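You operate a simulated robot arm through the tools that you are given. There is no shell and no other tool. Be economical: measure what you need, move in short steps, check, and stop when the job is done.

Carry out the task below with a simulated robot arm. There is one attempt and no reset: what you move stays moved.

TASK
Put the ring press's tube in the white rack, push the tray in, dial to orange, lamp off.
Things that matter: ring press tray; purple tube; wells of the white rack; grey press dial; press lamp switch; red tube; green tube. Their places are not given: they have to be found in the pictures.

It is judged by the outcome, as a careful person would: the job done as asked, and still so three seconds after it is handed in. It fails if anything else is knocked over, pushed out of place, dropped, spilled or broken.

THE ROBOT
A 6-joint arm with a two-finger parallel gripper, fixed in place. Base frame: the origin is at the foot of the arm, x ahead of it, y to its left, z up; the work surface is at about z = 76.6. Lengths are in cm, angles in degrees, forces in N, time in s.
With the tool pointing down near the work surface it reaches from about 24 to 64 cm from the base axis. Its first joint turns from -66.0 to 66.0 degrees. Payload 2.7 kg.
Tool frame: the origin (TCP) lies between the finger pads and is the grasp point; the fingertips stand 2.3 cm ahead of it; z points along the fingers, y is the line along which they close. The gripper opens to 9.4 cm. The fingers are 3.8 cm wide and 1 cm thick; the gripper's body (5.4 by 9.6 cm) begins 3.9 cm behind the TCP.
Orientation is told as [roll, pitch, yaw] about the base's x, y, z axes, in that order, counted from this pose: with the fingers straight down and closing along the base's y, the tool's x points along the base's -x, its y along +y and its z along -z.

THE INTERFACE
- The arm moves only by the tool step_arm. Its argument "rows" is a list of rows, each a list of 7 numbers: the shift along the tool's x, y, z in cm, then the turn, a rotation vector about the tool's x, y, z in degrees, then the opening, from 0 (shut) to 1 (fully open). In form: [[dx, dy, dz, wx, wy, wz, claw], ...]. A call has 1 to 20 rows; each row is the pose to reach, as a shift and turn from the pose commanded when the call began, along the tool's axes at that moment. A row lasts 0.2 s, in which the tool goes at most 5 cm and 8.6 degrees; a call with a longer step from one row to the next is refused whole, and so is a gripper value outside its range. A pose out of reach is approached as far as the arm can. The call stops where the force on the tool passes 70 N (or 10 N more than at its start, if that is more) or the arm is blocked; 0.2 s more then pass. The fingers move at their own pace (about 4.5 cm/s each) and stop on an object; they squeeze with about 40 N. The grip force told is the motor's: it shows also when the fingers shut on nothing. Time passes only in rows, and 0.2 s behind the last, so rows that repeat a pose let the fingers close. It gives the time, the measured TCP pose, the force on the tool (base axes), the opening and the grip force at its end, in the units of the frame above (readings bear some noise).
- Cameras (640 x 400 px; columns grow to the right, rows downward): "scene" is fixed at [7.73, -43.83, 139.45]; the picture's right is [0.74, -0.67, 0.00], its down [-0.44, -0.49, -0.75] and it looks along [0.50, 0.56, -0.66] (base axes); focal length 319 px, centre (320, 200). "wrist" rides on the gripper at [-3.9, 0, -4.4] in the tool frame; the picture's right is [0.00, -1.00, 0.00], its down [0.97, 0.00, -0.24] and it looks along [0.24, 0.00, 0.97] (tool axes); focal length 218 px, centre (320, 200).
- grab_frame(camera): a new picture of that camera. No time passes.
- probe_pixels(camera, pixels): for up to 12 pixels [column, row] of the newest picture of that camera ("zoom" is the newest enlarged one), the place [x, y, z] in the base frame of the surface seen there, good to about 0.2 cm. No time passes.
- zoom(camera, box): a new picture of the part [left, top, right, bottom] of that camera's present view, enlarged. No time passes.
- hand_in(): hands the job in; it is judged then, once.

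Work in short steps. Measure before you move; look again where a grasp or a placing could have gone wrong, and mend it. You have 80 turns and 34 pictures in all, the two below and enlarged ones among them. Open the gripper and draw the arm clear of the work before you hand the job in, unless the task says otherwise; then end with one line.

The tools are called after "Emit:" by a JSON object that holds its "op" and its "data". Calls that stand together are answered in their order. step_arm: Moves the arm, as the interface text tells. Its arguments: {"type":"object","properties":{"rows":{"type":"array"}},"required":["rows"]} The other tools are called the same way: grab_frame (camera) takes a picture; probe_pixels (camera, pixels) gives the place of the surface under pixels of a picture; zoom (camera, box) takes an enlarged picture of a part of a camera's view; hand_in () hands the job in.

At the start:

```text
time: 0.0
position: [23.73, -23.39, 113.88]
orientation: [0.0, 0.0, 0.0]
ft_force: [-0.9, 0.5, 0.4]
finger_gap: 9.4
finger_force: 0.1
```

scene: 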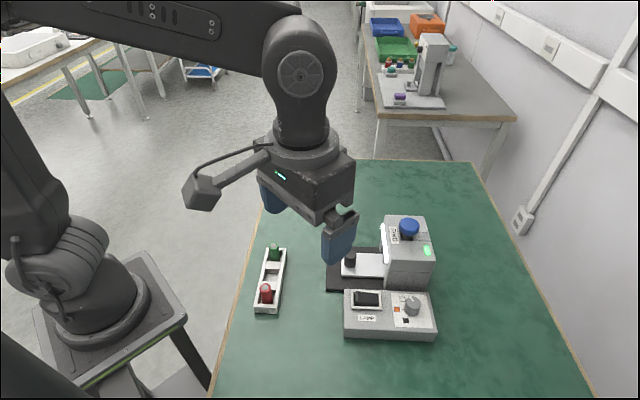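
wrist: 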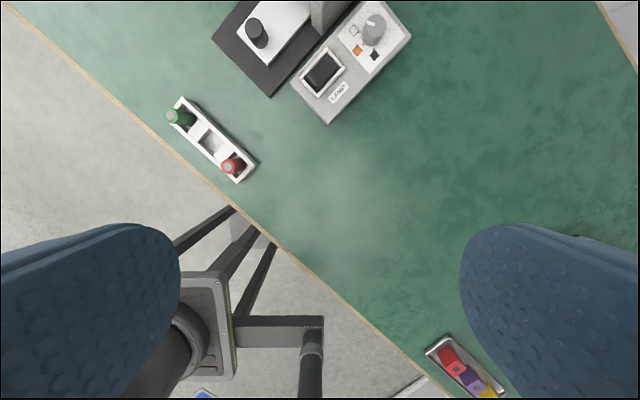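

The scene shows the rack near (270,280), the press near (400,260) and the control box near (390,315). I'll enlarge both views to measure them.

Emit:
{"op": "zoom", "data": {"camera": "scene", "box": [240, 200, 450, 350]}}

Emit:
{"op": "zoom", "data": {"camera": "wrist", "box": [150, 0, 420, 190]}}

```text
2.67 times, centred on (345, 275) of scene
```

zoom: 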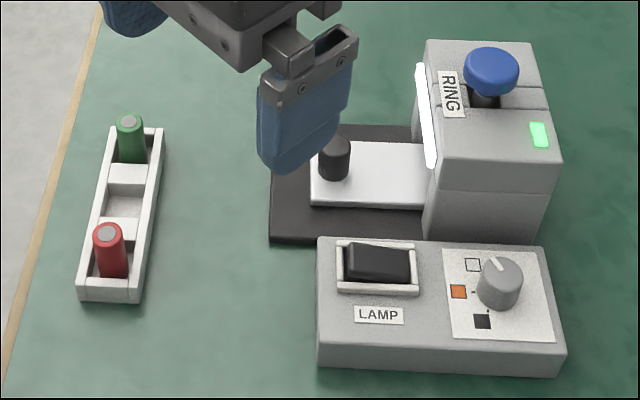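

```text
2.11 times, centred on (285, 95) of wrist
```

zoom: 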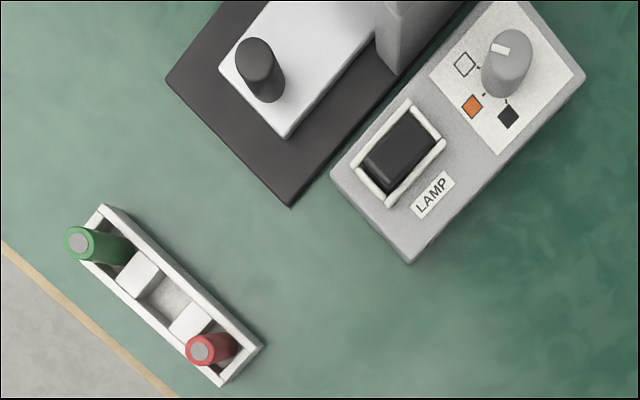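

No purple tube is visible on the tray yet: only a black post at wrist zoom (258,70). I'll probe the main features before moving.

Emit:
{"op": "probe_pixels", "data": {"camera": "zoom", "pixels": [[255, 45], [284, 132], [225, 70], [290, 205], [168, 80], [100, 208], [222, 384], [165, 300], [80, 242], [200, 350], [400, 148], [510, 48]]}}

Emit:
{"op": "probe_pixels", "data": {"camera": "wrist", "pixels": [[450, 360], [470, 380], [485, 392]]}}

Emit:
{"op": "probe_pixels", "data": {"camera": "scene", "pixels": [[409, 225], [385, 225], [432, 260], [385, 285], [400, 97], [430, 336], [345, 330], [412, 300], [366, 298]]}}

```text
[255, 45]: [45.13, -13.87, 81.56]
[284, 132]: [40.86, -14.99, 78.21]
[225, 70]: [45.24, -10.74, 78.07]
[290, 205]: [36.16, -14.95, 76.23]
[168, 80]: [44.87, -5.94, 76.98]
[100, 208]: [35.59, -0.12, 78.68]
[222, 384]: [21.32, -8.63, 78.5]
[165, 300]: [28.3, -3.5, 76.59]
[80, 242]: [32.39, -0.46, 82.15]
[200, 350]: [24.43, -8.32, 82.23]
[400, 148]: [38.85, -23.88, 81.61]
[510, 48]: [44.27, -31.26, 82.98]
```

```text
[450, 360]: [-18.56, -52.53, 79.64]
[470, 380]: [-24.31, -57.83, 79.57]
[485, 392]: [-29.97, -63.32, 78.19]
```

```text
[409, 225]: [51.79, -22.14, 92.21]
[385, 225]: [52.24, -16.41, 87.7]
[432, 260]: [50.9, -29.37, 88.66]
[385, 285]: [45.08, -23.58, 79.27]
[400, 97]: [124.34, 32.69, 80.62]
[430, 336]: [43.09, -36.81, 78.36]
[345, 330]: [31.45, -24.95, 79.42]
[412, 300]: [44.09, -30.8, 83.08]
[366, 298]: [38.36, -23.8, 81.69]
```

The tray's front edge runs along about (0.72,0.69), so it slides inward along (0.69,-0.72). I'll yaw the tool to match and move it to the front of the press. That clears the view and lets me look inside.

Emit:
{"op": "step_arm", "data": {"rows": [[-1, 2.6, 0.3, 0, 0, 7.6, 1], [-2, 5.2, 0.6, 0, 0, 15.2, 1], [-3, 7.8, 1, 0, 0, 23, 1], [-4, 10.4, 1.4, 0, 0, 30.6, 1], [-5, 13, 1.7, 0, 0, 38.3, 1], [-6.3, 15.4, 2, 0, 0, 46, 1], [-6.3, 15.4, 2, 0, 0, 46, 1]]}}

Emit:
{"op": "grab_frame", "data": {"camera": "wrist"}}

Emit:
{"op": "grab_frame", "data": {"camera": "scene"}}

```text
time: 1.6
position: [30.2, -8.26, 111.65]
orientation: [0.0, 0.0, -46.0]
ft_force: [0.1, -0.6, 0.8]
finger_gap: 9.42
finger_force: 0.2
```

```text
29 pictures are left
```

wrist: 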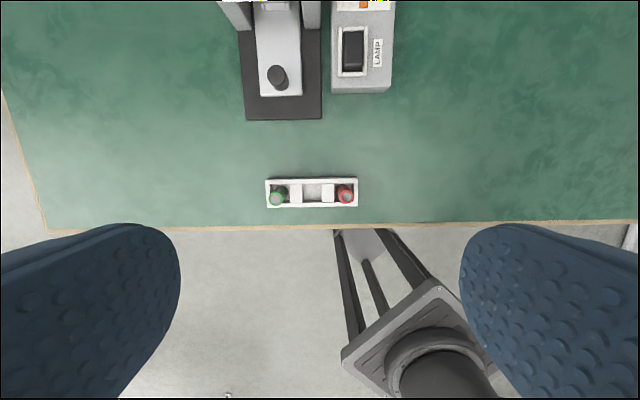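

```text
28 pictures are left
```

scene: 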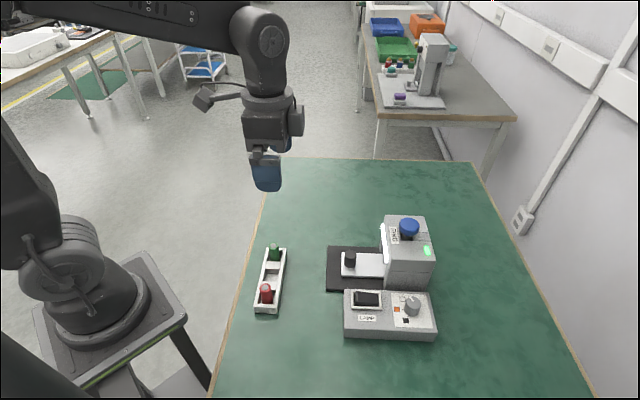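

I'll tilt the tool toward the press so the wrist camera can see into the opening.

Emit:
{"op": "step_arm", "data": {"rows": [[0, 0, 1, 0, -8, 0, 1], [0, 0, 2, 0, -16, 0, 1], [0, 0, 4, 0, -24, 0, 1], [0, 0, 6, 0, -32, 0, 1], [0, 0, 8, 0, -40, 0, 1], [0, 0, 10, 0, -48, 0, 1], [0, 0, 10, 0, -48, 0, 1]]}}

Emit:
{"op": "grab_frame", "data": {"camera": "wrist"}}

```text
time: 3.2
position: [35.09, -7.57, 104.26]
orientation: [0.1, -48.1, -46.1]
ft_force: [0.1, -0.1, -0.2]
finger_gap: 9.38
finger_force: 0.0
out of reach, approached as far as the arm can: row 5, 6, 7
```

```text
27 pictures are left
```

wrist: 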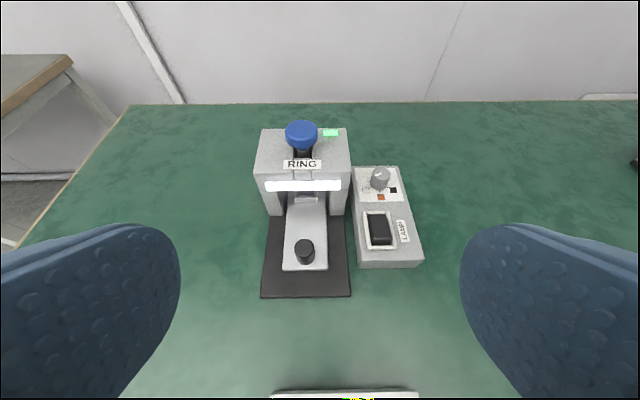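

Emit:
{"op": "zoom", "data": {"camera": "wrist", "box": [240, 110, 440, 300]}}

```text
2.11 times, centred on (340, 205) of wrist
```

zoom: 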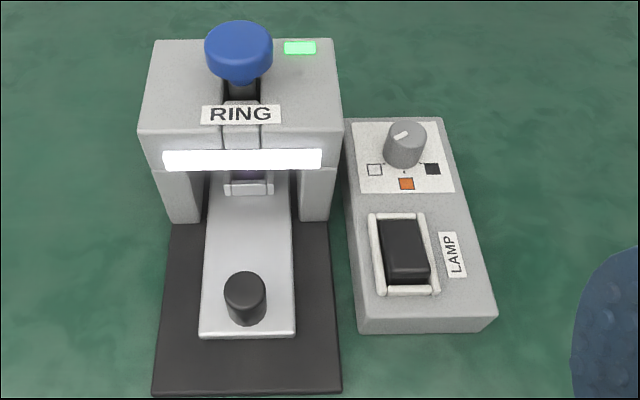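

Something purple shows inside the press at zoom (250,175), so the tube sits in the tray's cradle under the housing. I'll zoom further and probe.

Emit:
{"op": "probe_pixels", "data": {"camera": "zoom", "pixels": [[245, 285], [247, 318], [203, 333], [294, 333], [248, 188], [248, 173], [238, 40], [150, 130], [340, 130], [405, 140], [400, 250], [240, 100]]}}

Emit:
{"op": "zoom", "data": {"camera": "wrist", "box": [280, 115, 360, 215]}}

Emit:
{"op": "zoom", "data": {"camera": "scene", "box": [320, 205, 440, 285]}}

```text
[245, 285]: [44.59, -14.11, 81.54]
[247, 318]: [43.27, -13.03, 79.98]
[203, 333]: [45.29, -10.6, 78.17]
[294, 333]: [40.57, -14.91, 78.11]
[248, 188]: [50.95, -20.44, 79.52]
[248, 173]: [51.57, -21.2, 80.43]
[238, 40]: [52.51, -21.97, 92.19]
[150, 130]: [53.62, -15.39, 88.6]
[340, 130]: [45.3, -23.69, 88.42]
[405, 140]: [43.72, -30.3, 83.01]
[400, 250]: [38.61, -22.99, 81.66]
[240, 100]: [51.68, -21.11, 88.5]
```

```text
4.00 times, centred on (320, 165) of wrist
```

zoom: 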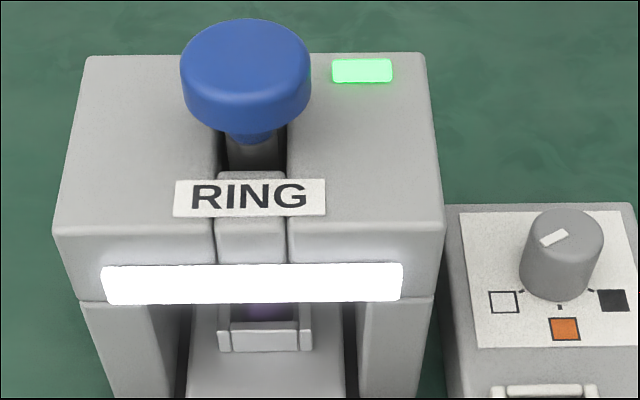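

```text
5.00 times, centred on (380, 245) of scene
```

zoom: 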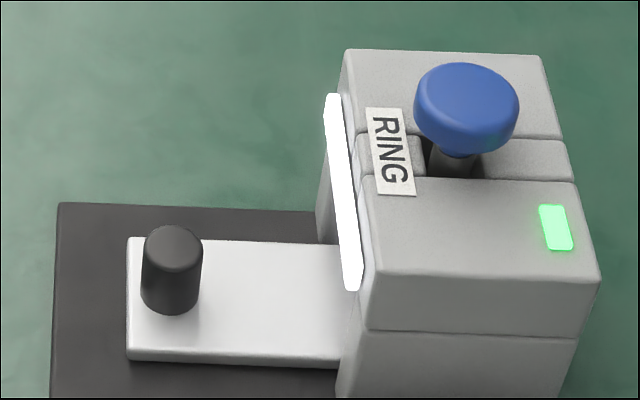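

The purple tube is in a cradle on the tray, about 10 cm behind the black knob. I'll untilt to about 20°, leaning away from the housing, and then work out how to grip the knob and pull the tray out.

Emit:
{"op": "step_arm", "data": {"rows": [[0, 0, 0, 0, 7, 0, 1], [0, 0, 0, 0, 14, 0, 1], [0, 0, 0, 0, 21, 0, 1], [0, 0, 0, 0, 28, 0, 0.6], [0, 0, 0, 0, 28, 0, 0.6]]}}

```text
time: 4.4
position: [35.33, -7.63, 104.12]
orientation: [0.0, -20.0, -46.0]
ft_force: [-0.6, -0.3, -0.1]
finger_gap: 5.66
finger_force: 0.0
```

Next I'll move to a pose above the knob at about z=87 and check with the wrist camera.

Emit:
{"op": "step_arm", "data": {"rows": [[-0.93, 0.46, 3.98, 0, 0, 0, 0.55], [-1.86, 0.92, 7.96, 0, 0, 0, 0.55], [-2.78, 1.38, 11.93, 0, 0, 0, 0.55], [-3.71, 1.84, 15.91, 0, 0, 0, 0.55], [-4.64, 2.3, 19.89, 0, 0, 0, 0.55], [-4.64, 2.3, 19.89, 0, 0, 0, 0.55]]}}

Emit:
{"op": "grab_frame", "data": {"camera": "wrist"}}

```text
time: 5.8
position: [44.79, -13.55, 87.13]
orientation: [0.0, -20.0, -46.0]
ft_force: [-0.7, 0.5, -0.4]
finger_gap: 5.16
finger_force: 0.2
```

```text
23 pictures are left
```

wrist: 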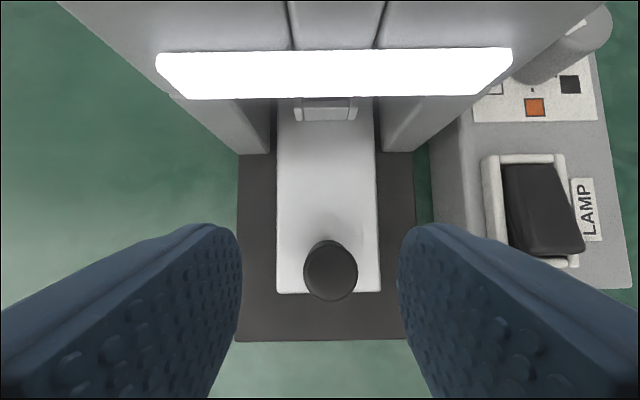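

Emit:
{"op": "probe_pixels", "data": {"camera": "wrist", "pixels": [[330, 262], [330, 242], [330, 280], [306, 262], [356, 262], [326, 115]]}}

```text
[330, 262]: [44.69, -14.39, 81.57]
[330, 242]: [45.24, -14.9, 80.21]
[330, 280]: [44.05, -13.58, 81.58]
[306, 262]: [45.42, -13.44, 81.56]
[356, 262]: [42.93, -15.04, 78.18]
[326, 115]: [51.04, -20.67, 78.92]
```

The knob centre is about (44.7,-14.4), so I'll descend onto it and close.

Emit:
{"op": "step_arm", "data": {"rows": [[0.6, -0.6, 2.2, 0, 0, 0, 0.55], [1.1, -0.6, 4.2, 0, 0, 0, 0.55], [1.55, -0.6, 5.71, 0, 0, 0, 0.55], [1.55, -0.6, 5.71, 0, 0, 0, 0], [1.55, -0.6, 5.71, 0, 0, 0, 0], [1.55, -0.6, 5.71, 0, 0, 0, 0], [1.55, -0.6, 5.71, 0, 0, 0, 0]]}}

```text
time: 7.4
position: [44.88, -14.49, 81.0]
orientation: [0.2, -20.0, -45.7]
ft_force: [23.7, 23.1, -11.5]
finger_gap: 2.77
finger_force: 45.3
```

The knob is gripped with a gap of 2.77. There is about 33 N of sideways load, so I'll shift +0.4 in y to relieve it and pull gently outward.

Emit:
{"op": "step_arm", "data": {"rows": [[0, 0.25, 0, 0, 0, 0, 0], [0, 0.45, 0, 0, 0, 0, 0], [0.47, 0.45, -0.17, 0, 0, 0, 0], [0.94, 0.45, -0.34, 0, 0, 0, 0], [1.41, 0.45, -0.51, 0, 0, 0, 0], [1.88, 0.45, -0.68, 0, 0, 0, 0]]}}

```text
time: 8.8
position: [43.53, -13.11, 80.95]
orientation: [-0.2, -20.1, -46.3]
ft_force: [-7.0, -8.2, 4.5]
finger_gap: 2.78
finger_force: 44.7
```

It's sliding freely, so I'll pull it out about 5 cm more.

Emit:
{"op": "step_arm", "data": {"rows": [[0.75, -0.1, -0.27, 0, 0, 0, 0], [1.5, -0.1, -0.55, 0, 0, 0, 0], [2.26, -0.1, -0.82, 0, 0, 0, 0], [3, -0.1, -1.09, 0, 0, 0, 0], [3.76, -0.1, -1.37, 0, 0, 0, 0], [4.5, -0.1, -1.64, 0, 0, 0, 0]]}}

Emit:
{"op": "grab_frame", "data": {"camera": "wrist"}}

```text
time: 10.2
position: [40.0, -9.67, 81.01]
orientation: [-0.1, -20.2, -46.3]
ft_force: [-28.9, -29.7, 20.7]
finger_gap: 2.75
finger_force: 45.0
```

```text
22 pictures are left
```

wrist: 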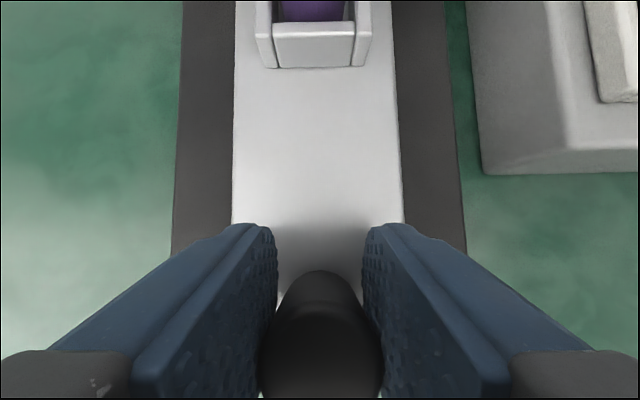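

The tray is still free along its axis. The sideways load says the axis is nearer -45°, so I'll correct for that and pull 3 cm more.

Emit:
{"op": "step_arm", "data": {"rows": [[0, -0.3, 0.1, 0, 0, 0, 0], [0, -0.5, 0.1, 0, 0, 0.5, 0], [0.7, -0.52, -0.16, 0, 0, 0.5, 0], [1.4, -0.53, -0.41, 0, 0, 0.5, 0], [2.1, -0.54, -0.66, 0, 0, 0.5, 0], [2.8, -0.55, -0.92, 0, 0, 0.5, 0]]}}

Emit:
{"op": "grab_frame", "data": {"camera": "wrist"}}

```text
time: 11.6
position: [38.05, -7.6, 81.08]
orientation: [0.4, -20.1, -46.4]
ft_force: [27.7, 27.3, -5.2]
finger_gap: 2.76
finger_force: 44.9
```

```text
21 pictures are left
```

wrist: 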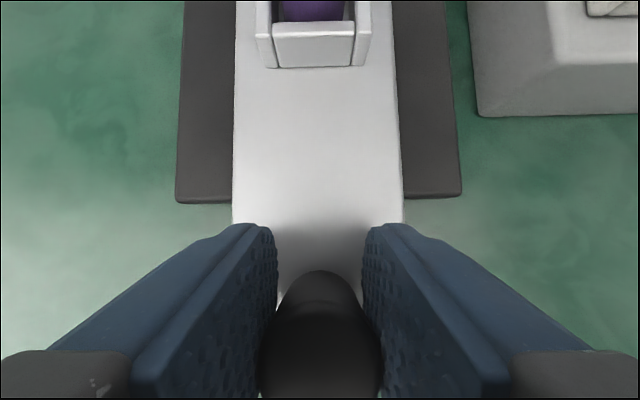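

The tray is out by about 9.5 cm, which puts the tube clear in front of the lamp bar. I'll relieve the sideways load, open, and lift straight up.

Emit:
{"op": "step_arm", "data": {"rows": [[0, 0.15, 0, 0, 0, 0, 0], [0, 0.3, 0, 0, 0, 0, 0], [0, 0.3, 0, 0, 0, 0, 0.3], [0, 0.3, 0, 0, 0, 0, 0.5], [0, 0.3, 0, 0, 0, 0, 0.5], [-1.03, 0.3, -2.8, 0, 0, 0, 0.5], [-2.7, 0.3, -7.5, 0, 0, 0, 0.5], [-4.1, 0.3, -11.3, 0, 0, 0, 0.5], [-4.1, 0.3, -11.3, 0, 0, 0, 0.5]]}}

Emit:
{"op": "grab_frame", "data": {"camera": "wrist"}}

Emit:
{"op": "zoom", "data": {"camera": "scene", "box": [240, 205, 440, 330]}}

```text
time: 13.6
position: [37.99, -7.34, 93.01]
orientation: [0.2, -20.1, -46.4]
ft_force: [0.4, 0.1, -0.3]
finger_gap: 4.71
finger_force: 0.0
```

```text
20 pictures are left
```

wrist: 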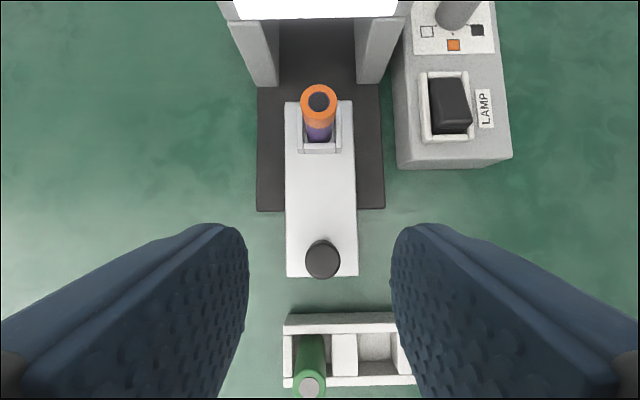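

```text
3.20 times, centred on (340, 268) of scene
```

zoom: 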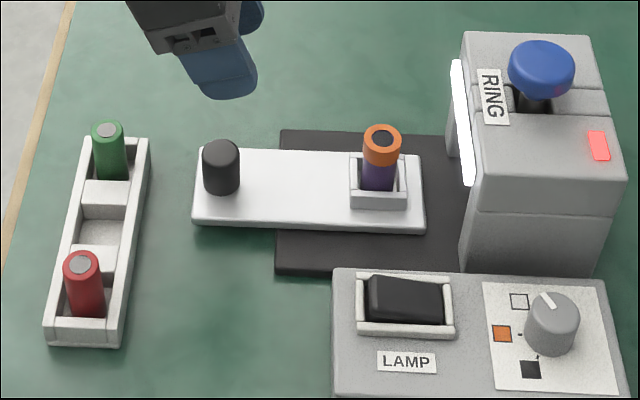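

The purple tube, with an orange ring on top, now stands exposed in its cradle at scene zoom (382,150). The rack's middle well is free at (98,235). I'll probe both.

Emit:
{"op": "probe_pixels", "data": {"camera": "zoom", "pixels": [[382, 133], [378, 175], [378, 196], [98, 245], [105, 205], [92, 262], [108, 130], [82, 258], [140, 145], [112, 340], [55, 330], [104, 228]]}}

Emit:
{"op": "probe_pixels", "data": {"camera": "wrist", "pixels": [[318, 101], [319, 92], [318, 130], [302, 101], [336, 101], [318, 140], [376, 345], [320, 148], [375, 380], [341, 350], [290, 320], [318, 112]]}}

```text
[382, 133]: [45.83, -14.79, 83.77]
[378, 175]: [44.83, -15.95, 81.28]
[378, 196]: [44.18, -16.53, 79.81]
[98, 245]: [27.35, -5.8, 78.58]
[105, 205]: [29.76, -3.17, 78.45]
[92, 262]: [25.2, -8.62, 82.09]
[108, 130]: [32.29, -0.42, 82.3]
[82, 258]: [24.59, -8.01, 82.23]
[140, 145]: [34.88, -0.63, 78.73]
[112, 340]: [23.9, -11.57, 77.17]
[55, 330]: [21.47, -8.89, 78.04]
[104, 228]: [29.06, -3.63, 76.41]
```

```text
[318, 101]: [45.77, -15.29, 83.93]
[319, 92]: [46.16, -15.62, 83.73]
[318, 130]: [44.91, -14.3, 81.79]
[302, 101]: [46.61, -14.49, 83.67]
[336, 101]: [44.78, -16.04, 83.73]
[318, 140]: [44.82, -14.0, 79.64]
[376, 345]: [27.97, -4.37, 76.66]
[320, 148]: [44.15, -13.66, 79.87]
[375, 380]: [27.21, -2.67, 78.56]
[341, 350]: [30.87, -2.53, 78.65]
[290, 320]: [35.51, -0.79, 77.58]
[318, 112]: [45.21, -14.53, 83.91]
```

The tube centre is about (45.75,-15.2) with its top at 83.9. The free well is about (28.4,-4.3). I'll move above the tube and check alignment before descending.

Emit:
{"op": "step_arm", "data": {"rows": [[-3, 0.07, 2.5, 0, 0, 0, 0.5], [-6, 0.14, 5, 0, 0, 0, 0.5], [-9, 0.2, 7.54, 0, 0, 0, 0.5], [-9, 0.2, 7.54, 0, 0, 0, 0.5]]}}

Emit:
{"op": "grab_frame", "data": {"camera": "wrist"}}

```text
time: 14.6
position: [45.95, -15.5, 89.19]
orientation: [0.2, -19.9, -46.5]
ft_force: [0.6, 0.2, -0.5]
finger_gap: 4.7
finger_force: 0.0
```

```text
18 pictures are left
```

wrist: 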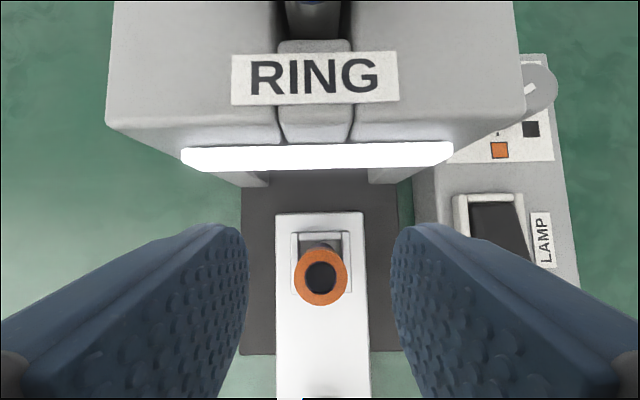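

Emit:
{"op": "probe_pixels", "data": {"camera": "wrist", "pixels": [[320, 255], [320, 297], [298, 274], [343, 274], [320, 148], [320, 165]]}}

```text
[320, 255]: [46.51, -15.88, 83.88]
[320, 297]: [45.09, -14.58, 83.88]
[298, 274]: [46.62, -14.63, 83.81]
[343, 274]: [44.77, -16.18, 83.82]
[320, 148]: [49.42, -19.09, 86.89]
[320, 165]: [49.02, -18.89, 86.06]
```

I'm aligned, with the tube centre at (45.75,-15.3). I'll descend to z=83.4 and grip.

Emit:
{"op": "step_arm", "data": {"rows": [[0.9, 0, 2.1, 0, 0, 0, 0.5], [1.6, 0, 3.8, 0, 0, 0, 0.5], [2.24, 0, 5.35, 0, 0, 0, 0.5], [2.24, 0, 5.35, 0, 0, 0, 0.25], [2.24, 0, 5.35, 0, 0, 0, 0], [2.24, 0, 5.35, 0, 0, 0, 0], [2.24, 0, 5.35, 0, 0, 0, 0]]}}

```text
time: 16.2
position: [45.45, -15.1, 83.37]
orientation: [0.2, -19.9, -46.5]
ft_force: [0.0, 0.0, 0.3]
finger_gap: 2.3
finger_force: 39.9
```

Gripped at a 2.3 gap with no side load. I'll lift vertically 7 cm and check.

Emit:
{"op": "step_arm", "data": {"rows": [[-0.34, 0, -0.94, 0, 0, 0, 0], [-1.03, 0, -2.82, 0, 0, 0, 0], [-1.71, 0, -4.7, 0, 0, 0, 0], [-2.39, 0, -6.58, 0, 0, 0, 0], [-2.39, 0, -6.58, 0, 0, 0, 0]]}}

Emit:
{"op": "zoom", "data": {"camera": "scene", "box": [240, 185, 440, 310]}}

```text
time: 17.4
position: [45.44, -15.27, 90.17]
orientation: [0.2, -20.0, -46.5]
ft_force: [0.3, 0.3, 0.0]
finger_gap: 2.3
finger_force: 39.6
```

```text
3.20 times, centred on (340, 248) of scene
```

zoom: 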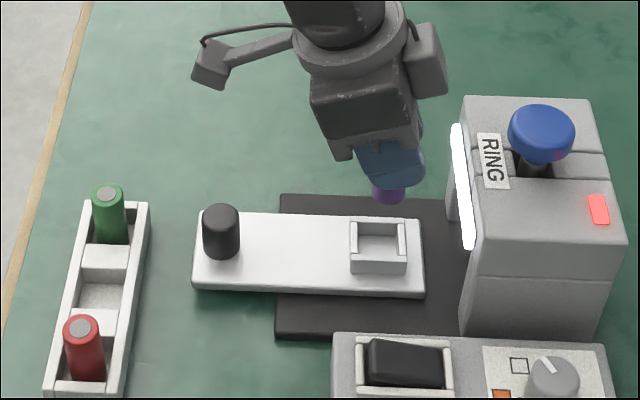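

The tube is held upright and the tray cradle is empty. I'll carry it over to the middle well at height.

Emit:
{"op": "step_arm", "data": {"rows": [[2.63, -0.7, -1.11, 0, 0, 0, 0], [5.26, -1.4, -2.22, 0, 0, 0, 0], [7.9, -2.1, -3.33, 0, 0, 0, 0], [10.53, -2.8, -4.44, 0, 0, 0, 0], [13.16, -3.5, -5.55, 0, 0, 0, 0], [15.8, -4.2, -6.66, 0, 0, 0, 0], [18.43, -4.87, -7.77, 0, 0, 0, 0], [18.43, -4.87, -7.77, 0, 0, 0, 0]]}}

Emit:
{"op": "grab_frame", "data": {"camera": "wrist"}}

Emit:
{"op": "zoom", "data": {"camera": "scene", "box": [220, 205, 320, 330]}}

```text
time: 19.2
position: [31.74, -4.24, 92.6]
orientation: [0.2, -19.9, -46.4]
ft_force: [-0.3, 0.4, 0.2]
finger_gap: 2.31
finger_force: 40.6
out of reach, approached as far as the arm can: row 6, 7, 8
```

```text
16 pictures are left
```

wrist: 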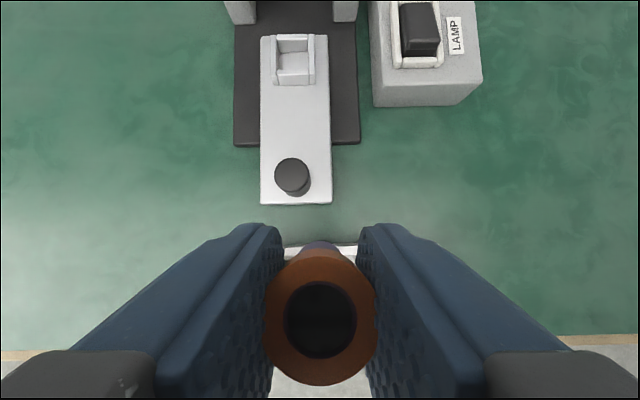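

```text
3.20 times, centred on (270, 268) of scene
```

zoom: 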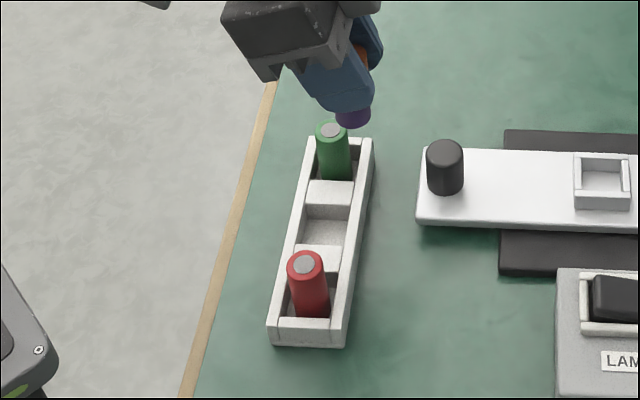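

That pose is out of reach with the tool leaning back toward the base. The tube is still held safely. I'll turn the tool 45° about the vertical to yaw about -91° so the lean is sideways, keeping the tube upright.

Emit:
{"op": "step_arm", "data": {"rows": [[0, 0, 0, 2.57, 0, 7.05, 0], [0, 0, 0, 5.13, 0, 14.1, 0], [0, 0, 0, 7.7, 0, 21.15, 0], [0, 0, 0, 10.27, 0, 28.2, 0], [0, 0, 0, 12.83, 0, 35.25, 0], [0, 0, 0, 15.4, 0, 42.3, 0], [0, 0, 0, 15.4, 0, 42.3, 0]]}}

```text
time: 20.8
position: [31.69, -3.98, 92.48]
orientation: [0.2, -19.9, -91.5]
ft_force: [-0.3, 0.5, -0.4]
finger_gap: 2.33
finger_force: 40.0
```

Now I'll refine the well position from the last scene zoom.

Emit:
{"op": "probe_pixels", "data": {"camera": "zoom", "pixels": [[330, 203], [310, 200], [352, 204], [318, 248], [300, 246], [340, 250], [330, 130], [304, 264], [295, 215], [360, 215], [325, 235], [368, 150]]}}

```text
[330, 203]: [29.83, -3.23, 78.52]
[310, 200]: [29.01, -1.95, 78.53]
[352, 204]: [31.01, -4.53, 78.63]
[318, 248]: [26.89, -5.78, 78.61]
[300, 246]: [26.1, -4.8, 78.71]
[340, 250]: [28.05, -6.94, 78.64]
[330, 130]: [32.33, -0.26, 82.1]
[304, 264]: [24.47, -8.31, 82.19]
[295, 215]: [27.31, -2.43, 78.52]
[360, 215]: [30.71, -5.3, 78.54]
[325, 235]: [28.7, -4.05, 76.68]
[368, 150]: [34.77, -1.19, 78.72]
```

The well centre is about (28.38,-4.39). I'll move over it and then down to just above the rack.

Emit:
{"op": "step_arm", "data": {"rows": [[-0.07, -1.65, 0, 0, 0, 0, 0], [-0.14, -3.31, 0.05, 0, 0, 0, 0], [-0.14, -3.31, 0.05, 0, 0, 0, 0], [0.9, -3.31, 2.9, 0, 0, 0, 0], [1.8, -3.31, 5.4, 0, 0, 0, 0], [2.43, -3.31, 7.1, 0, 0, 0, 0], [2.43, -3.31, 7.1, 0, 0, 0, 0]]}}

Emit:
{"op": "zoom", "data": {"camera": "scene", "box": [220, 205, 320, 330]}}

Emit:
{"op": "grab_frame", "data": {"camera": "wrist"}}

```text
time: 22.4
position: [28.39, -4.22, 85.0]
orientation: [0.2, -19.9, -91.5]
ft_force: [0.1, 0.0, -1.5]
finger_gap: 2.3
finger_force: 40.1
```

```text
3.20 times, centred on (270, 268) of scene
```

zoom: 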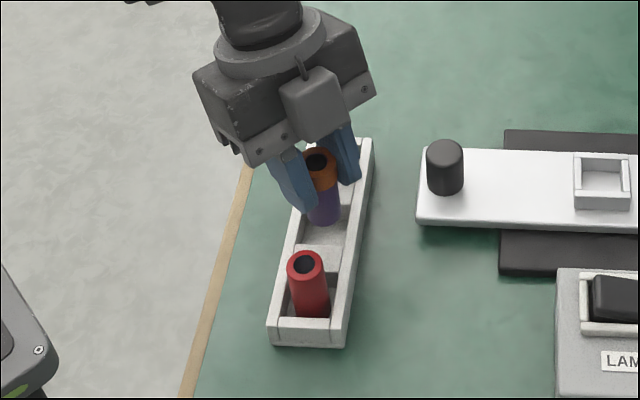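

```text
13 pictures are left
```

wrist: 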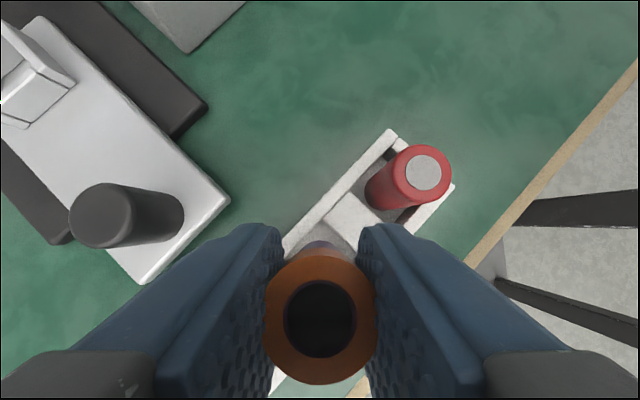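

Emit:
{"op": "probe_pixels", "data": {"camera": "zoom", "pixels": [[319, 158], [310, 172], [325, 215], [325, 224], [338, 172], [305, 155]]}}

Emit:
{"op": "probe_pixels", "data": {"camera": "wrist", "pixels": [[320, 263], [320, 372], [280, 320], [365, 320]]}}

```text
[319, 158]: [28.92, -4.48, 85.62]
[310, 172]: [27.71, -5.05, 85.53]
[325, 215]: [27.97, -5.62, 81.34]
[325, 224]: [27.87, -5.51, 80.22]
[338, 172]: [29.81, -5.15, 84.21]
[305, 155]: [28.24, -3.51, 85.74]
```

```text
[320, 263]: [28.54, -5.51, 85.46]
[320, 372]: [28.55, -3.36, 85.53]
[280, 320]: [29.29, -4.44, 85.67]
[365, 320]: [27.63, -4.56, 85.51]
```

The tube centre is about (28.5,-4.45) with its bottom at about 80.1. I'll nudge it -0.1 in x and lower it into the well.

Emit:
{"op": "step_arm", "data": {"rows": [[0.2, -0.1, 0.5, 0, 0, 0, 0], [0.4, -0.1, 1.0, 0, 0, 0, 0], [0.6, -0.1, 1.5, 0, 0, 0, 0], [0.75, -0.1, 1.95, 0, 0, 0, 0], [0.92, -0.1, 2.4, 0, 0, 0, 0], [1.05, -0.1, 2.75, 0, 0, 0, 0], [1.13, -0.1, 2.98, 0, 0, 0, 0], [1.2, -0.1, 3.15, 0, 0, 0, 0]]}}

```text
time: 24.2
position: [28.78, -4.11, 82.14]
orientation: [-0.3, -19.8, -91.4]
ft_force: [-0.4, -0.4, 0.1]
finger_gap: 2.31
finger_force: 39.7
out of reach, approached as far as the arm can: row 6, 7, 8
```

Reach limits stopped it about 0.5 cm above the floor with the tube already inside the well and no force. I'll lift slightly and yaw 20° more so the wrist goes outward, then finish.

Emit:
{"op": "step_arm", "data": {"rows": [[-0.1, 0, -0.3, 2.28, 0, 6.27, 0], [-0.17, 0, -0.47, 4.56, 0, 12.54, 0], [-0.17, 0, -0.47, 6.84, 0, 18.8, 0], [-0.17, 0, -0.47, 6.84, 0, 18.8, 0]]}}

```text
time: 25.2
position: [28.68, -4.01, 82.79]
orientation: [0.2, -19.9, -111.5]
ft_force: [0.6, 0.3, -1.6]
finger_gap: 2.3
finger_force: 39.6
```

Emit:
{"op": "step_arm", "data": {"rows": [[-0.05, -0.14, 0.3, 0, 0, 0, 0], [0.08, -0.14, 0.65, 0, 0, 0, 0], [0.17, -0.14, 0.9, 0, 0, 0, 0], [0.22, -0.14, 1.09, 0, 0, 0, 0], [0.22, -0.14, 1.09, 0, 0, 0, 0]]}}

Emit:
{"op": "zoom", "data": {"camera": "scene", "box": [220, 205, 320, 330]}}

```text
time: 26.4
position: [28.54, -4.12, 81.77]
orientation: [0.0, -19.8, -111.5]
ft_force: [0.0, -0.3, -0.2]
finger_gap: 2.32
finger_force: 40.1
```

```text
3.20 times, centred on (270, 268) of scene
```

zoom: 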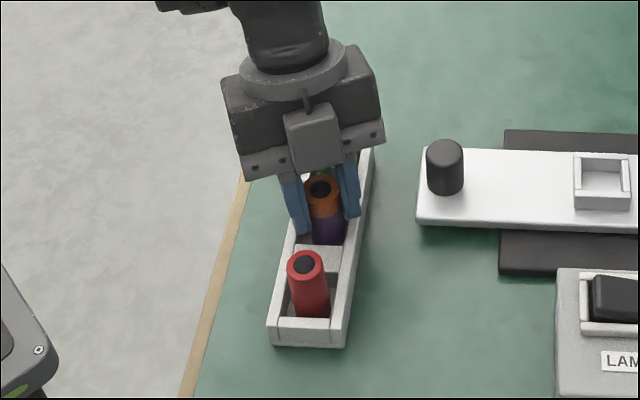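

The tube is in the well with no contact yet. I'll lower another 0.25, open a little, and withdraw straight up.

Emit:
{"op": "step_arm", "data": {"rows": [[0.05, 0, 0.12, 0, 0, 0, 0], [0.09, 0, 0.24, 0, 0, 0, 0], [0.09, 0, 0.24, 0, 0, 0, 0]]}}

```text
time: 27.2
position: [28.58, -4.24, 81.51]
orientation: [0.2, -19.9, -111.6]
ft_force: [-3.9, 3.2, 27.8]
finger_gap: 2.34
finger_force: 39.8
```

There is 28 N of upward contact, so the tube is seated. Opening and withdrawing.

Emit:
{"op": "step_arm", "data": {"rows": [[-0.03, 0, -0.1, 0, 0, 0, 0.25], [-0.03, 0, -0.1, 0, 0, 0, 0.42], [-0.03, 0, -0.1, 0, 0, 0, 0.42], [-0.7, 0, -1.9, 0, 0, 0, 0.42], [-1.7, 0, -4.7, 0, 0, 0, 0.42], [-3.1, 0, -8.5, 0, 0, 0, 0.42], [-4.4, 0, -12.2, 0, 0, 0, 0.42]]}}

Emit:
{"op": "zoom", "data": {"camera": "scene", "box": [230, 205, 440, 345]}}

```text
time: 28.8
position: [28.41, -4.14, 94.41]
orientation: [0.0, -19.9, -111.5]
ft_force: [-0.1, -0.7, 0.5]
finger_gap: 3.94
finger_force: 0.0
```

```text
2.86 times, centred on (335, 275) of scene
```

zoom: 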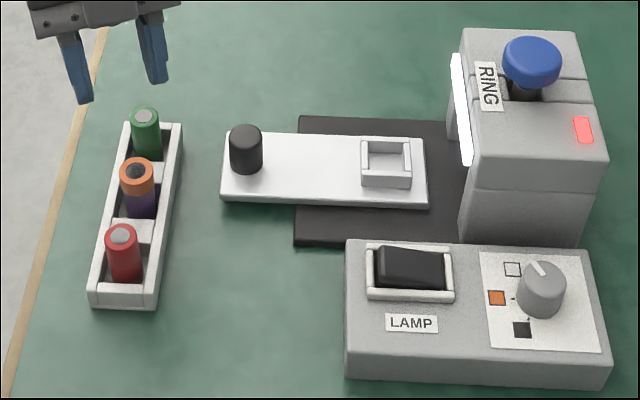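

The tube stands in the middle well and the neighbours are undisturbed. I'll straighten the tool and yaw it back to -46, to push the tray in with closed fingers against the knob.

Emit:
{"op": "step_arm", "data": {"rows": [[0, 0, 0, 0, 6.7, 0, 0.2], [0, 0, 0, 0, 13.4, 0, 0], [0, 0, 0, 0, 20, 0, 0], [0, 0, 0, 0, 20, 0, 0]]}}

Emit:
{"op": "step_arm", "data": {"rows": [[0, 0, 0, 0, 0, -8.2, 0], [0, 0, 0, 0, 0, -16.4, 0], [0, 0, 0, 0, 0, -24.6, 0], [0, 0, 0, 0, 0, -32.8, 0], [0, 0, 0, 0, 0, -41, 0], [0, 0, 0, 0, 0, -49.2, 0], [0, 0, 0, 0, 0, -57.4, 0], [0, 0, 0, 0, 0, -65.5, 0], [0, 0, 0, 0, 0, -65.5, 0]]}}

Emit:
{"op": "probe_pixels", "data": {"camera": "zoom", "pixels": [[245, 132], [222, 195], [238, 136], [428, 205], [400, 258], [405, 270], [380, 262], [430, 265], [541, 272], [535, 268], [496, 298], [515, 300]]}}

```text
time: 29.8
position: [28.46, -4.16, 94.44]
orientation: [0.0, 0.2, -111.6]
ft_force: [0.2, -0.8, -0.4]
finger_gap: 0.0
finger_force: 40.3
```

```text
time: 31.8
position: [28.51, -4.21, 94.51]
orientation: [0.3, 0.0, -46.0]
ft_force: [-0.1, 0.5, -0.2]
finger_gap: 0.0
finger_force: 40.0
```

```text
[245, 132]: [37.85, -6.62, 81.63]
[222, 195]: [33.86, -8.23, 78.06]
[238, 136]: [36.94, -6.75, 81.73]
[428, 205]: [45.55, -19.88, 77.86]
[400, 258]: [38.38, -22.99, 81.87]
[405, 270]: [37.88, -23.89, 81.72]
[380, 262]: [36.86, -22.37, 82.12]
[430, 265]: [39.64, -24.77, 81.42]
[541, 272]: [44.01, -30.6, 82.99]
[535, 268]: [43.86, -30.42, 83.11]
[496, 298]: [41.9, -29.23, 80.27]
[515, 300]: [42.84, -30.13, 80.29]
```

I'm moving in front of the knob: first sideways at height, then down to z=81.

Emit:
{"op": "step_arm", "data": {"rows": [[-2.4, 2.24, 0, 0, 0, 0, 0], [-4.76, 4.48, 0, 0, 0, 0, 0], [-4.76, 4.48, 0, 0, 0, 0, 0], [-4.76, 4.48, 4, 0, 0, 0, 0], [-4.76, 4.48, 8, 0, 0, 0, 0], [-4.76, 4.48, 11, 0, 0, 0, 0], [-4.76, 4.48, 13.5, 0, 0, 0, 0], [-4.76, 4.48, 13.5, 0, 0, 0, 0]]}}

```text
time: 33.6
position: [35.21, -4.3, 80.64]
orientation: [0.1, 0.0, -46.1]
ft_force: [-1.1, 0.1, -0.8]
finger_gap: 0.0
finger_force: 40.1
```

Now push inward along -x of the tool by 9 cm.

Emit:
{"op": "step_arm", "data": {"rows": [[-0.5, -0.2, -0.2, 0, 0, 0, 0], [-1.2, -0.2, -0.2, 0, 0, 0, 0], [-2, -0.2, -0.2, 0, 0, 0, 0], [-3, -0.15, -0.2, 0, 0, 0, 0], [-4, -0.15, -0.2, 0, 0, 0, 0], [-5, -0.1, -0.2, 0, 0, 0, 0], [-6, -0.1, -0.2, 0, 0, 0, 0], [-7, -0.05, -0.2, 0, 0, 0, 0], [-8, -0.05, -0.2, 0, 0, 0, 0], [-9, 0, -0.2, 0, 0, 0, 0]]}}

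Emit:
{"op": "grab_frame", "data": {"camera": "wrist"}}

```text
time: 35.8
position: [41.3, -10.81, 81.16]
orientation: [0.2, 0.1, -46.0]
ft_force: [-0.6, 0.9, -0.6]
finger_gap: 0.0
finger_force: 39.8
```

```text
10 pictures are left
```

wrist: 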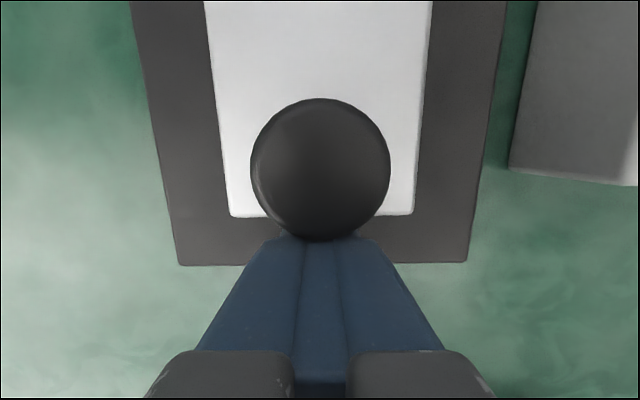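

The knob is centred on the fingers and moving freely, with about 1.6 cm left to the original position. I'll keep pushing in small steps until it stops.

Emit:
{"op": "step_arm", "data": {"rows": [[-0.5, 0.02, 0, 0, 0, 0, 0], [-1, 0.03, 0, 0, 0, 0, 0], [-1.3, 0.03, 0, 0, 0, 0, 0], [-1.6, 0.04, 0, 0, 0, 0, 0], [-1.9, 0.04, 0, 0, 0, 0, 0], [-2.2, 0.04, 0, 0, 0, 0, 0], [-2.5, 0.05, 0, 0, 0, 0, 0]]}}

Emit:
{"op": "zoom", "data": {"camera": "scene", "box": [320, 205, 440, 285]}}

```text
time: 36.8
position: [41.73, -11.36, 81.01]
orientation: [-0.5, 1.4, -45.9]
ft_force: [-7.4, 11.1, 5.1]
finger_gap: 0.0
finger_force: 39.8
stopped in row 5: the force on the tool passed its limit (the readings are from after the stop); the commanded pose is now the measured one
```

```text
5.00 times, centred on (380, 245) of scene
```

zoom: 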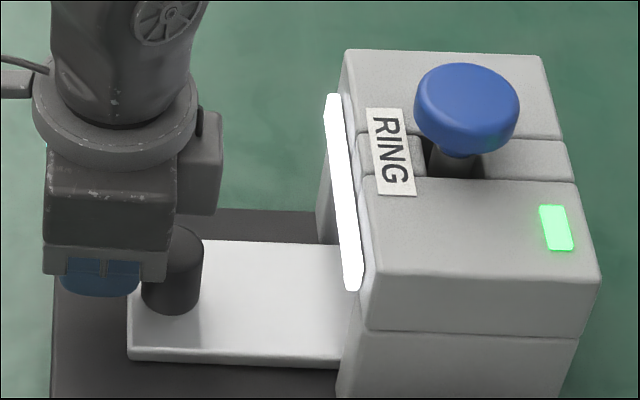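

The tray stopped at its original place and the indicator is green again, so it's in. I'll back off, rise, and go above the dial to look straight down.

Emit:
{"op": "step_arm", "data": {"rows": [[1.2, 0, 0, 0, -1.4, 0, 0], [1.2, 0, -4, 0, -1.4, 0, 0], [1.2, 0, -8.5, 0, -1.4, 0, 0], [1.2, 0, -13, 0, -1.4, 0, 0.2], [0, -4, -15, 0, -1.4, 0, 0.4], [-3, -7.5, -15, 0, -1.4, 0, 0.4], [-7, -10, -15, 0, -1.4, 0, 0.4], [-11, -11.9, -15, 0, -1.4, 0, 0.4], [-15.4, -11.9, -14.5, 0, -1.4, 0, 0.4], [-15.4, -11.9, -14, 0, -1.4, 0, 0.4]]}}

Emit:
{"op": "grab_frame", "data": {"camera": "wrist"}}

```text
time: 39.0
position: [44.34, -31.24, 94.89]
orientation: [-0.4, -0.3, -45.9]
ft_force: [-0.2, 0.2, -0.2]
finger_gap: 3.77
finger_force: 0.2
```

```text
8 pictures are left
```

wrist: 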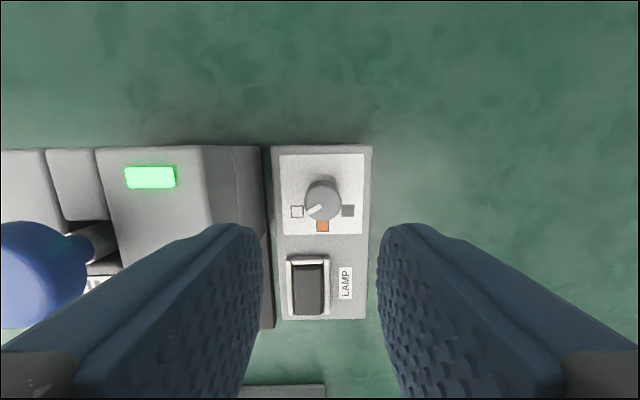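

Emit:
{"op": "zoom", "data": {"camera": "wrist", "box": [270, 145, 380, 325]}}

```text
2.22 times, centred on (325, 235) of wrist
```

zoom: 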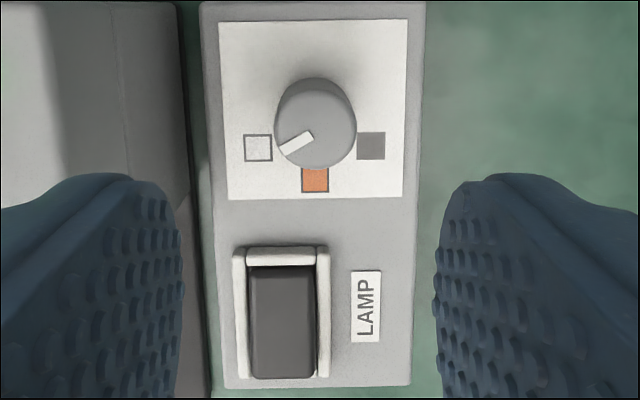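

The pointer is at white, and orange is 60° counter-clockwise from it as seen from above. I'll probe the clearances around the dial, since the housing side is close.

Emit:
{"op": "probe_pixels", "data": {"camera": "zoom", "pixels": [[316, 85], [316, 150], [280, 118], [352, 118], [60, 100], [125, 100], [180, 100], [208, 100], [315, 180], [258, 148], [280, 260], [280, 370]]}}

Emit:
{"op": "probe_pixels", "data": {"camera": "wrist", "pixels": [[200, 152], [255, 155], [210, 200], [205, 148], [308, 268], [308, 285], [308, 308], [308, 262]]}}

```text
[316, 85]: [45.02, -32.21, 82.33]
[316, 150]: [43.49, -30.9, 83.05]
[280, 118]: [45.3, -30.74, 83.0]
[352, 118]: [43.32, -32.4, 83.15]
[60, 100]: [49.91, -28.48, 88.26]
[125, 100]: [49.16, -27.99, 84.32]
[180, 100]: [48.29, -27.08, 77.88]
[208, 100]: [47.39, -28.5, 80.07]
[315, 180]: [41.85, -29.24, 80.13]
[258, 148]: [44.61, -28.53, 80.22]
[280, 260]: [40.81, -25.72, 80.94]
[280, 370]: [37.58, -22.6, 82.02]
```

```text
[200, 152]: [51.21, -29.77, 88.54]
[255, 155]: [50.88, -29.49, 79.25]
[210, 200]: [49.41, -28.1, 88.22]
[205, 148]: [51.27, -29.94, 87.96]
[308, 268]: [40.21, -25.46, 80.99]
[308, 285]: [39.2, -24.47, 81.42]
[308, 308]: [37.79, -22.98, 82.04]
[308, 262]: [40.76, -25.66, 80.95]
```

The dial centre is (44.3,-31.55), diameter 2.6, and the housing side is 6.0 cm away. I'll yaw to about -156 up here. That way the +62° turn sweeps with the gripper's narrow side, and its camera, away from the housing.

Emit:
{"op": "step_arm", "data": {"rows": [[-0.2, -0.24, 0, 0, 0, 8.5, 0.45], [-0.2, -0.24, 0, 0, 0, 17, 0.45], [-0.2, -0.24, 0, 0, 0, 25.5, 0.45], [-0.2, -0.24, 0, 0, 0, 34, 0.45], [-0.2, -0.24, 0, 0, 0, 42.5, 0.45], [-0.2, -0.24, 0, 0, 0, 51, 0.45], [-0.2, -0.24, 0, 0, 0, 59.5, 0.45], [-0.2, -0.24, 0, 0, 0, 68, 0.45], [-0.2, -0.24, 0, 0, 0, 76.5, 0.45], [-0.2, -0.24, 0, 0, 0, 85, 0.45], [-0.2, -0.24, 0, 0, 0, 93.5, 0.45], [-0.2, -0.24, 0, 0, 0, 102, 0.45], [-0.2, -0.24, 0, 0, 0, 110, 0.45], [-0.2, -0.24, 0, 0, 0, 110, 0.45]]}}

```text
time: 42.0
position: [44.41, -31.16, 94.92]
orientation: [0.4, -0.3, -156.1]
ft_force: [0.1, 0.3, 1.6]
finger_gap: 4.2
finger_force: 0.1
```

Emit:
{"op": "step_arm", "data": {"rows": [[0, 0, 0, 0, 0, 0, 0.45]]}}

Emit:
{"op": "grab_frame", "data": {"camera": "wrist"}}

```text
time: 42.4
position: [44.35, -31.33, 94.91]
orientation: [0.4, -0.3, -156.0]
ft_force: [0.0, -0.2, -0.4]
finger_gap: 4.19
finger_force: 0.1
```

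```text
6 pictures are left
```

wrist: 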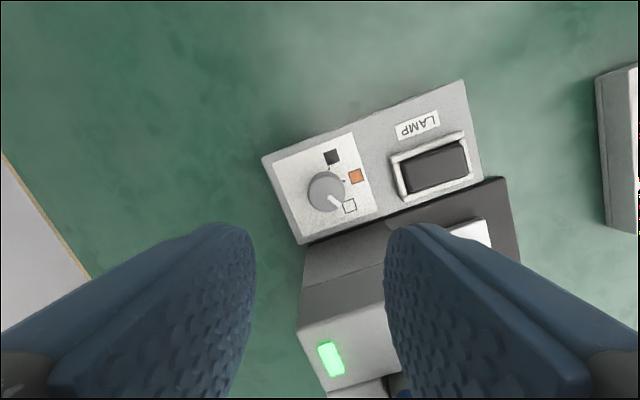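

Emit:
{"op": "probe_pixels", "data": {"camera": "wrist", "pixels": [[325, 176], [325, 189], [325, 203], [311, 189], [341, 189]]}}

```text
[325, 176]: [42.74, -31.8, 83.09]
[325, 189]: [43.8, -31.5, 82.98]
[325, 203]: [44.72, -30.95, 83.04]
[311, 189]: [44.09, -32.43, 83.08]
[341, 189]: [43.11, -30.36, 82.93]
```

The dial centre refines to about (43.85,-31.35). I'll descend with the fingers open to straddle it.

Emit:
{"op": "step_arm", "data": {"rows": [[-0.52, -0.2, 3, 0, 0, 0, 0.45], [-0.52, -0.2, 6, 0, 0, 0, 0.45], [-0.52, -0.2, 8.5, 0, 0, 0, 0.45], [-0.52, -0.2, 10.5, 0, 0, 0, 0.45], [-0.52, -0.2, 12, 0, 0, 0, 0.45], [-0.52, -0.2, 12, 0, 0, 0, 0.45]]}}

```text
time: 43.8
position: [43.64, -31.69, 82.91]
orientation: [0.4, -0.3, -156.0]
ft_force: [-0.4, -0.3, -0.7]
finger_gap: 4.22
finger_force: 0.1
```

Clear descent. Closing on the dial.

Emit:
{"op": "step_arm", "data": {"rows": [[0, 0, 0, 0, 0, 0, 0.25], [0, 0, 0, 0, 0, 0, 0], [0, 0, 0, 0, 0, 0, 0], [0, 0, 0, 0, 0, 0, 0]]}}

```text
time: 44.8
position: [43.45, -31.32, 82.83]
orientation: [0.0, -0.5, -155.9]
ft_force: [-15.1, 35.1, 7.8]
finger_gap: 2.94
finger_force: 45.7
```

Gripped with about 38 N of sideways load along -y, so I'll shift -0.45 to relieve it and turn the first 24°.

Emit:
{"op": "step_arm", "data": {"rows": [[0, -0.25, 0, 0, 0, 0, 0], [0, -0.45, 0, 0, 0, 0, 0], [0, -0.45, 0, 0, 0, -6, 0], [0, -0.45, 0, 0, 0, -12, 0], [0, -0.45, 0, 0, 0, -18, 0], [0, -0.45, 0, 0, 0, -24, 0], [0, -0.45, 0, 0, 0, -24, 0]]}}

```text
time: 46.4
position: [43.6, -31.49, 82.83]
orientation: [0.3, -0.2, -132.8]
ft_force: [7.8, -39.2, -22.7]
finger_gap: 3.0
finger_force: 45.2
```

Emit:
{"op": "step_arm", "data": {"rows": [[0, 0.2, 0, 0, 0, 0, 0], [0, 0.35, 0, 0, 0, -6, 0], [0, 0.35, 0, 0, 0, -12, 0], [0, 0.35, 0, 0, 0, -18, 0], [0, 0.35, 0, 0, 0, -24, 0], [0, 0.35, 0, 0, 0, -30, 0], [0, 0.35, 0, 0, 0, -36, 0], [0, 0.35, 0, 0, 0, -36, 0]]}}

Emit:
{"op": "zoom", "data": {"camera": "scene", "box": [330, 260, 450, 350]}}

```text
time: 48.2
position: [43.79, -31.62, 82.78]
orientation: [0.0, -0.5, -96.0]
ft_force: [-2.9, -28.2, -21.7]
finger_gap: 2.95
finger_force: 45.7
```

```text
4.44 times, centred on (390, 305) of scene
```

zoom: 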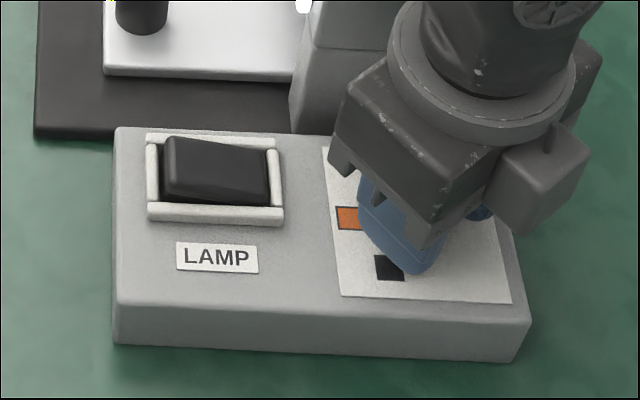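

Turned about 60°. I'll release, rise, and check the pointer.

Emit:
{"op": "step_arm", "data": {"rows": [[0, 0, 0, 0, 0, 0, 0.2], [0, 0, 0, 0, 0, 0, 0.45], [0, 0, 0, 0, 0, 0, 0.45], [0, 0, -2, 0, 0, 0, 0.45], [0, 0, -5, 0, 0, 0, 0.45], [0, 0, -9, 0, 0, 0, 0.45], [0, 0, -13, 0, 0, 0, 0.45]]}}

Emit:
{"op": "zoom", "data": {"camera": "wrist", "box": [250, 130, 410, 230]}}

```text
time: 49.8
position: [43.87, -30.96, 96.16]
orientation: [-0.1, -0.5, -95.9]
ft_force: [0.2, 0.0, -0.1]
finger_gap: 4.24
finger_force: 0.0
```

```text
4.00 times, centred on (330, 180) of wrist
```

zoom: 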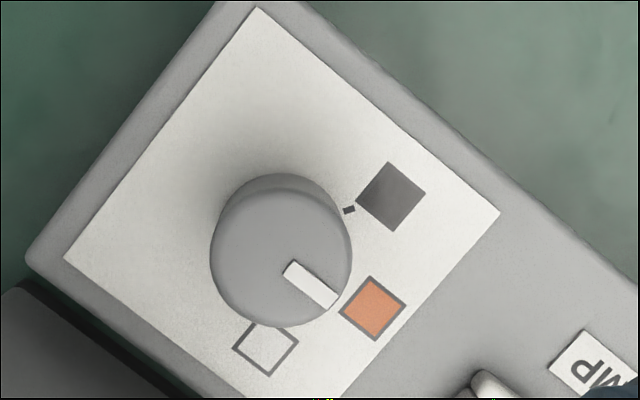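

The pointer now aims at orange. I'll measure its angle precisely.

Emit:
{"op": "probe_pixels", "data": {"camera": "zoom", "pixels": [[289, 272], [332, 302], [300, 281], [325, 297], [258, 8], [500, 212], [372, 307], [390, 196], [265, 348], [349, 210], [65, 258], [318, 288]]}}

```text
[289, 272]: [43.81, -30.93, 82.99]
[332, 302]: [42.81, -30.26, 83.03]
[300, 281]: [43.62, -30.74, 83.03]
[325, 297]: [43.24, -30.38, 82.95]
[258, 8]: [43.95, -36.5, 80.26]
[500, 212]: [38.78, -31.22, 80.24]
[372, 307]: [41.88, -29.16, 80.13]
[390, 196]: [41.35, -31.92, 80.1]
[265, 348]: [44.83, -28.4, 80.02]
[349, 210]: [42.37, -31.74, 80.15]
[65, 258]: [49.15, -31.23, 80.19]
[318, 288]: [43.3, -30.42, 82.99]
```

The pointer is within about 3° of orange. For the lamp rocker, the raised end is the front at about (37.7,-22.8,82.0), so pressing that end switches it off. I'll yaw back to -46, close the fingers and move over it.

Emit:
{"op": "step_arm", "data": {"rows": [[1, -0.8, 0, 0, 0, -7.2, 0.2], [2, -1.7, 0, 0, 0, -14.4, 0], [3, -2.5, 0, 0, 0, -21.6, 0], [4, -3.4, 0, 0, 0, -28.8, 0], [5, -4.2, 0, 0, 0, -36, 0], [6, -5, 0, 0, 0, -43.2, 0], [7.08, -5.88, 0, 0, 0, -50, 0], [7.08, -5.88, 0, 0, 0, -50, 0]]}}

Emit:
{"op": "step_arm", "data": {"rows": [[0, 0, 0, 0, -6.7, 0, 0], [0, 0, 0, 0, -13.4, 0, 0], [0, 0, 0, 0, -20, 0, 0], [0, 0, 0, 0, -20, 0, 0], [0, 0, 0, 0, -20, 0, 0]]}}

Emit:
{"op": "grab_frame", "data": {"camera": "wrist"}}

```text
time: 51.6
position: [38.77, -23.6, 95.78]
orientation: [-0.5, -0.3, -45.8]
ft_force: [-0.1, -0.1, 0.1]
finger_gap: 0.01
finger_force: 39.8
```

```text
time: 52.8
position: [38.73, -23.64, 95.79]
orientation: [-0.4, -20.3, -45.8]
ft_force: [-0.9, -0.8, -0.4]
finger_gap: 0.0
finger_force: 39.8
```

```text
3 pictures are left
```

wrist: 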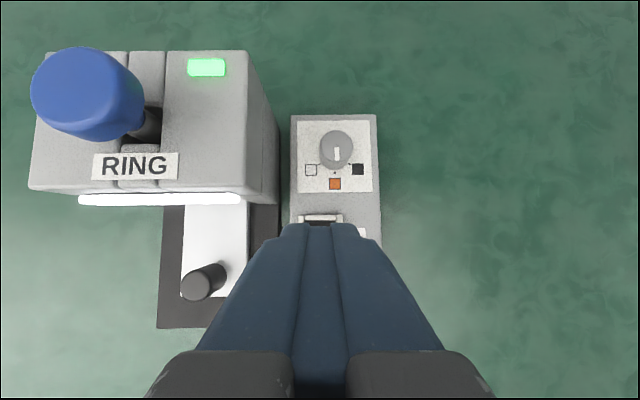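

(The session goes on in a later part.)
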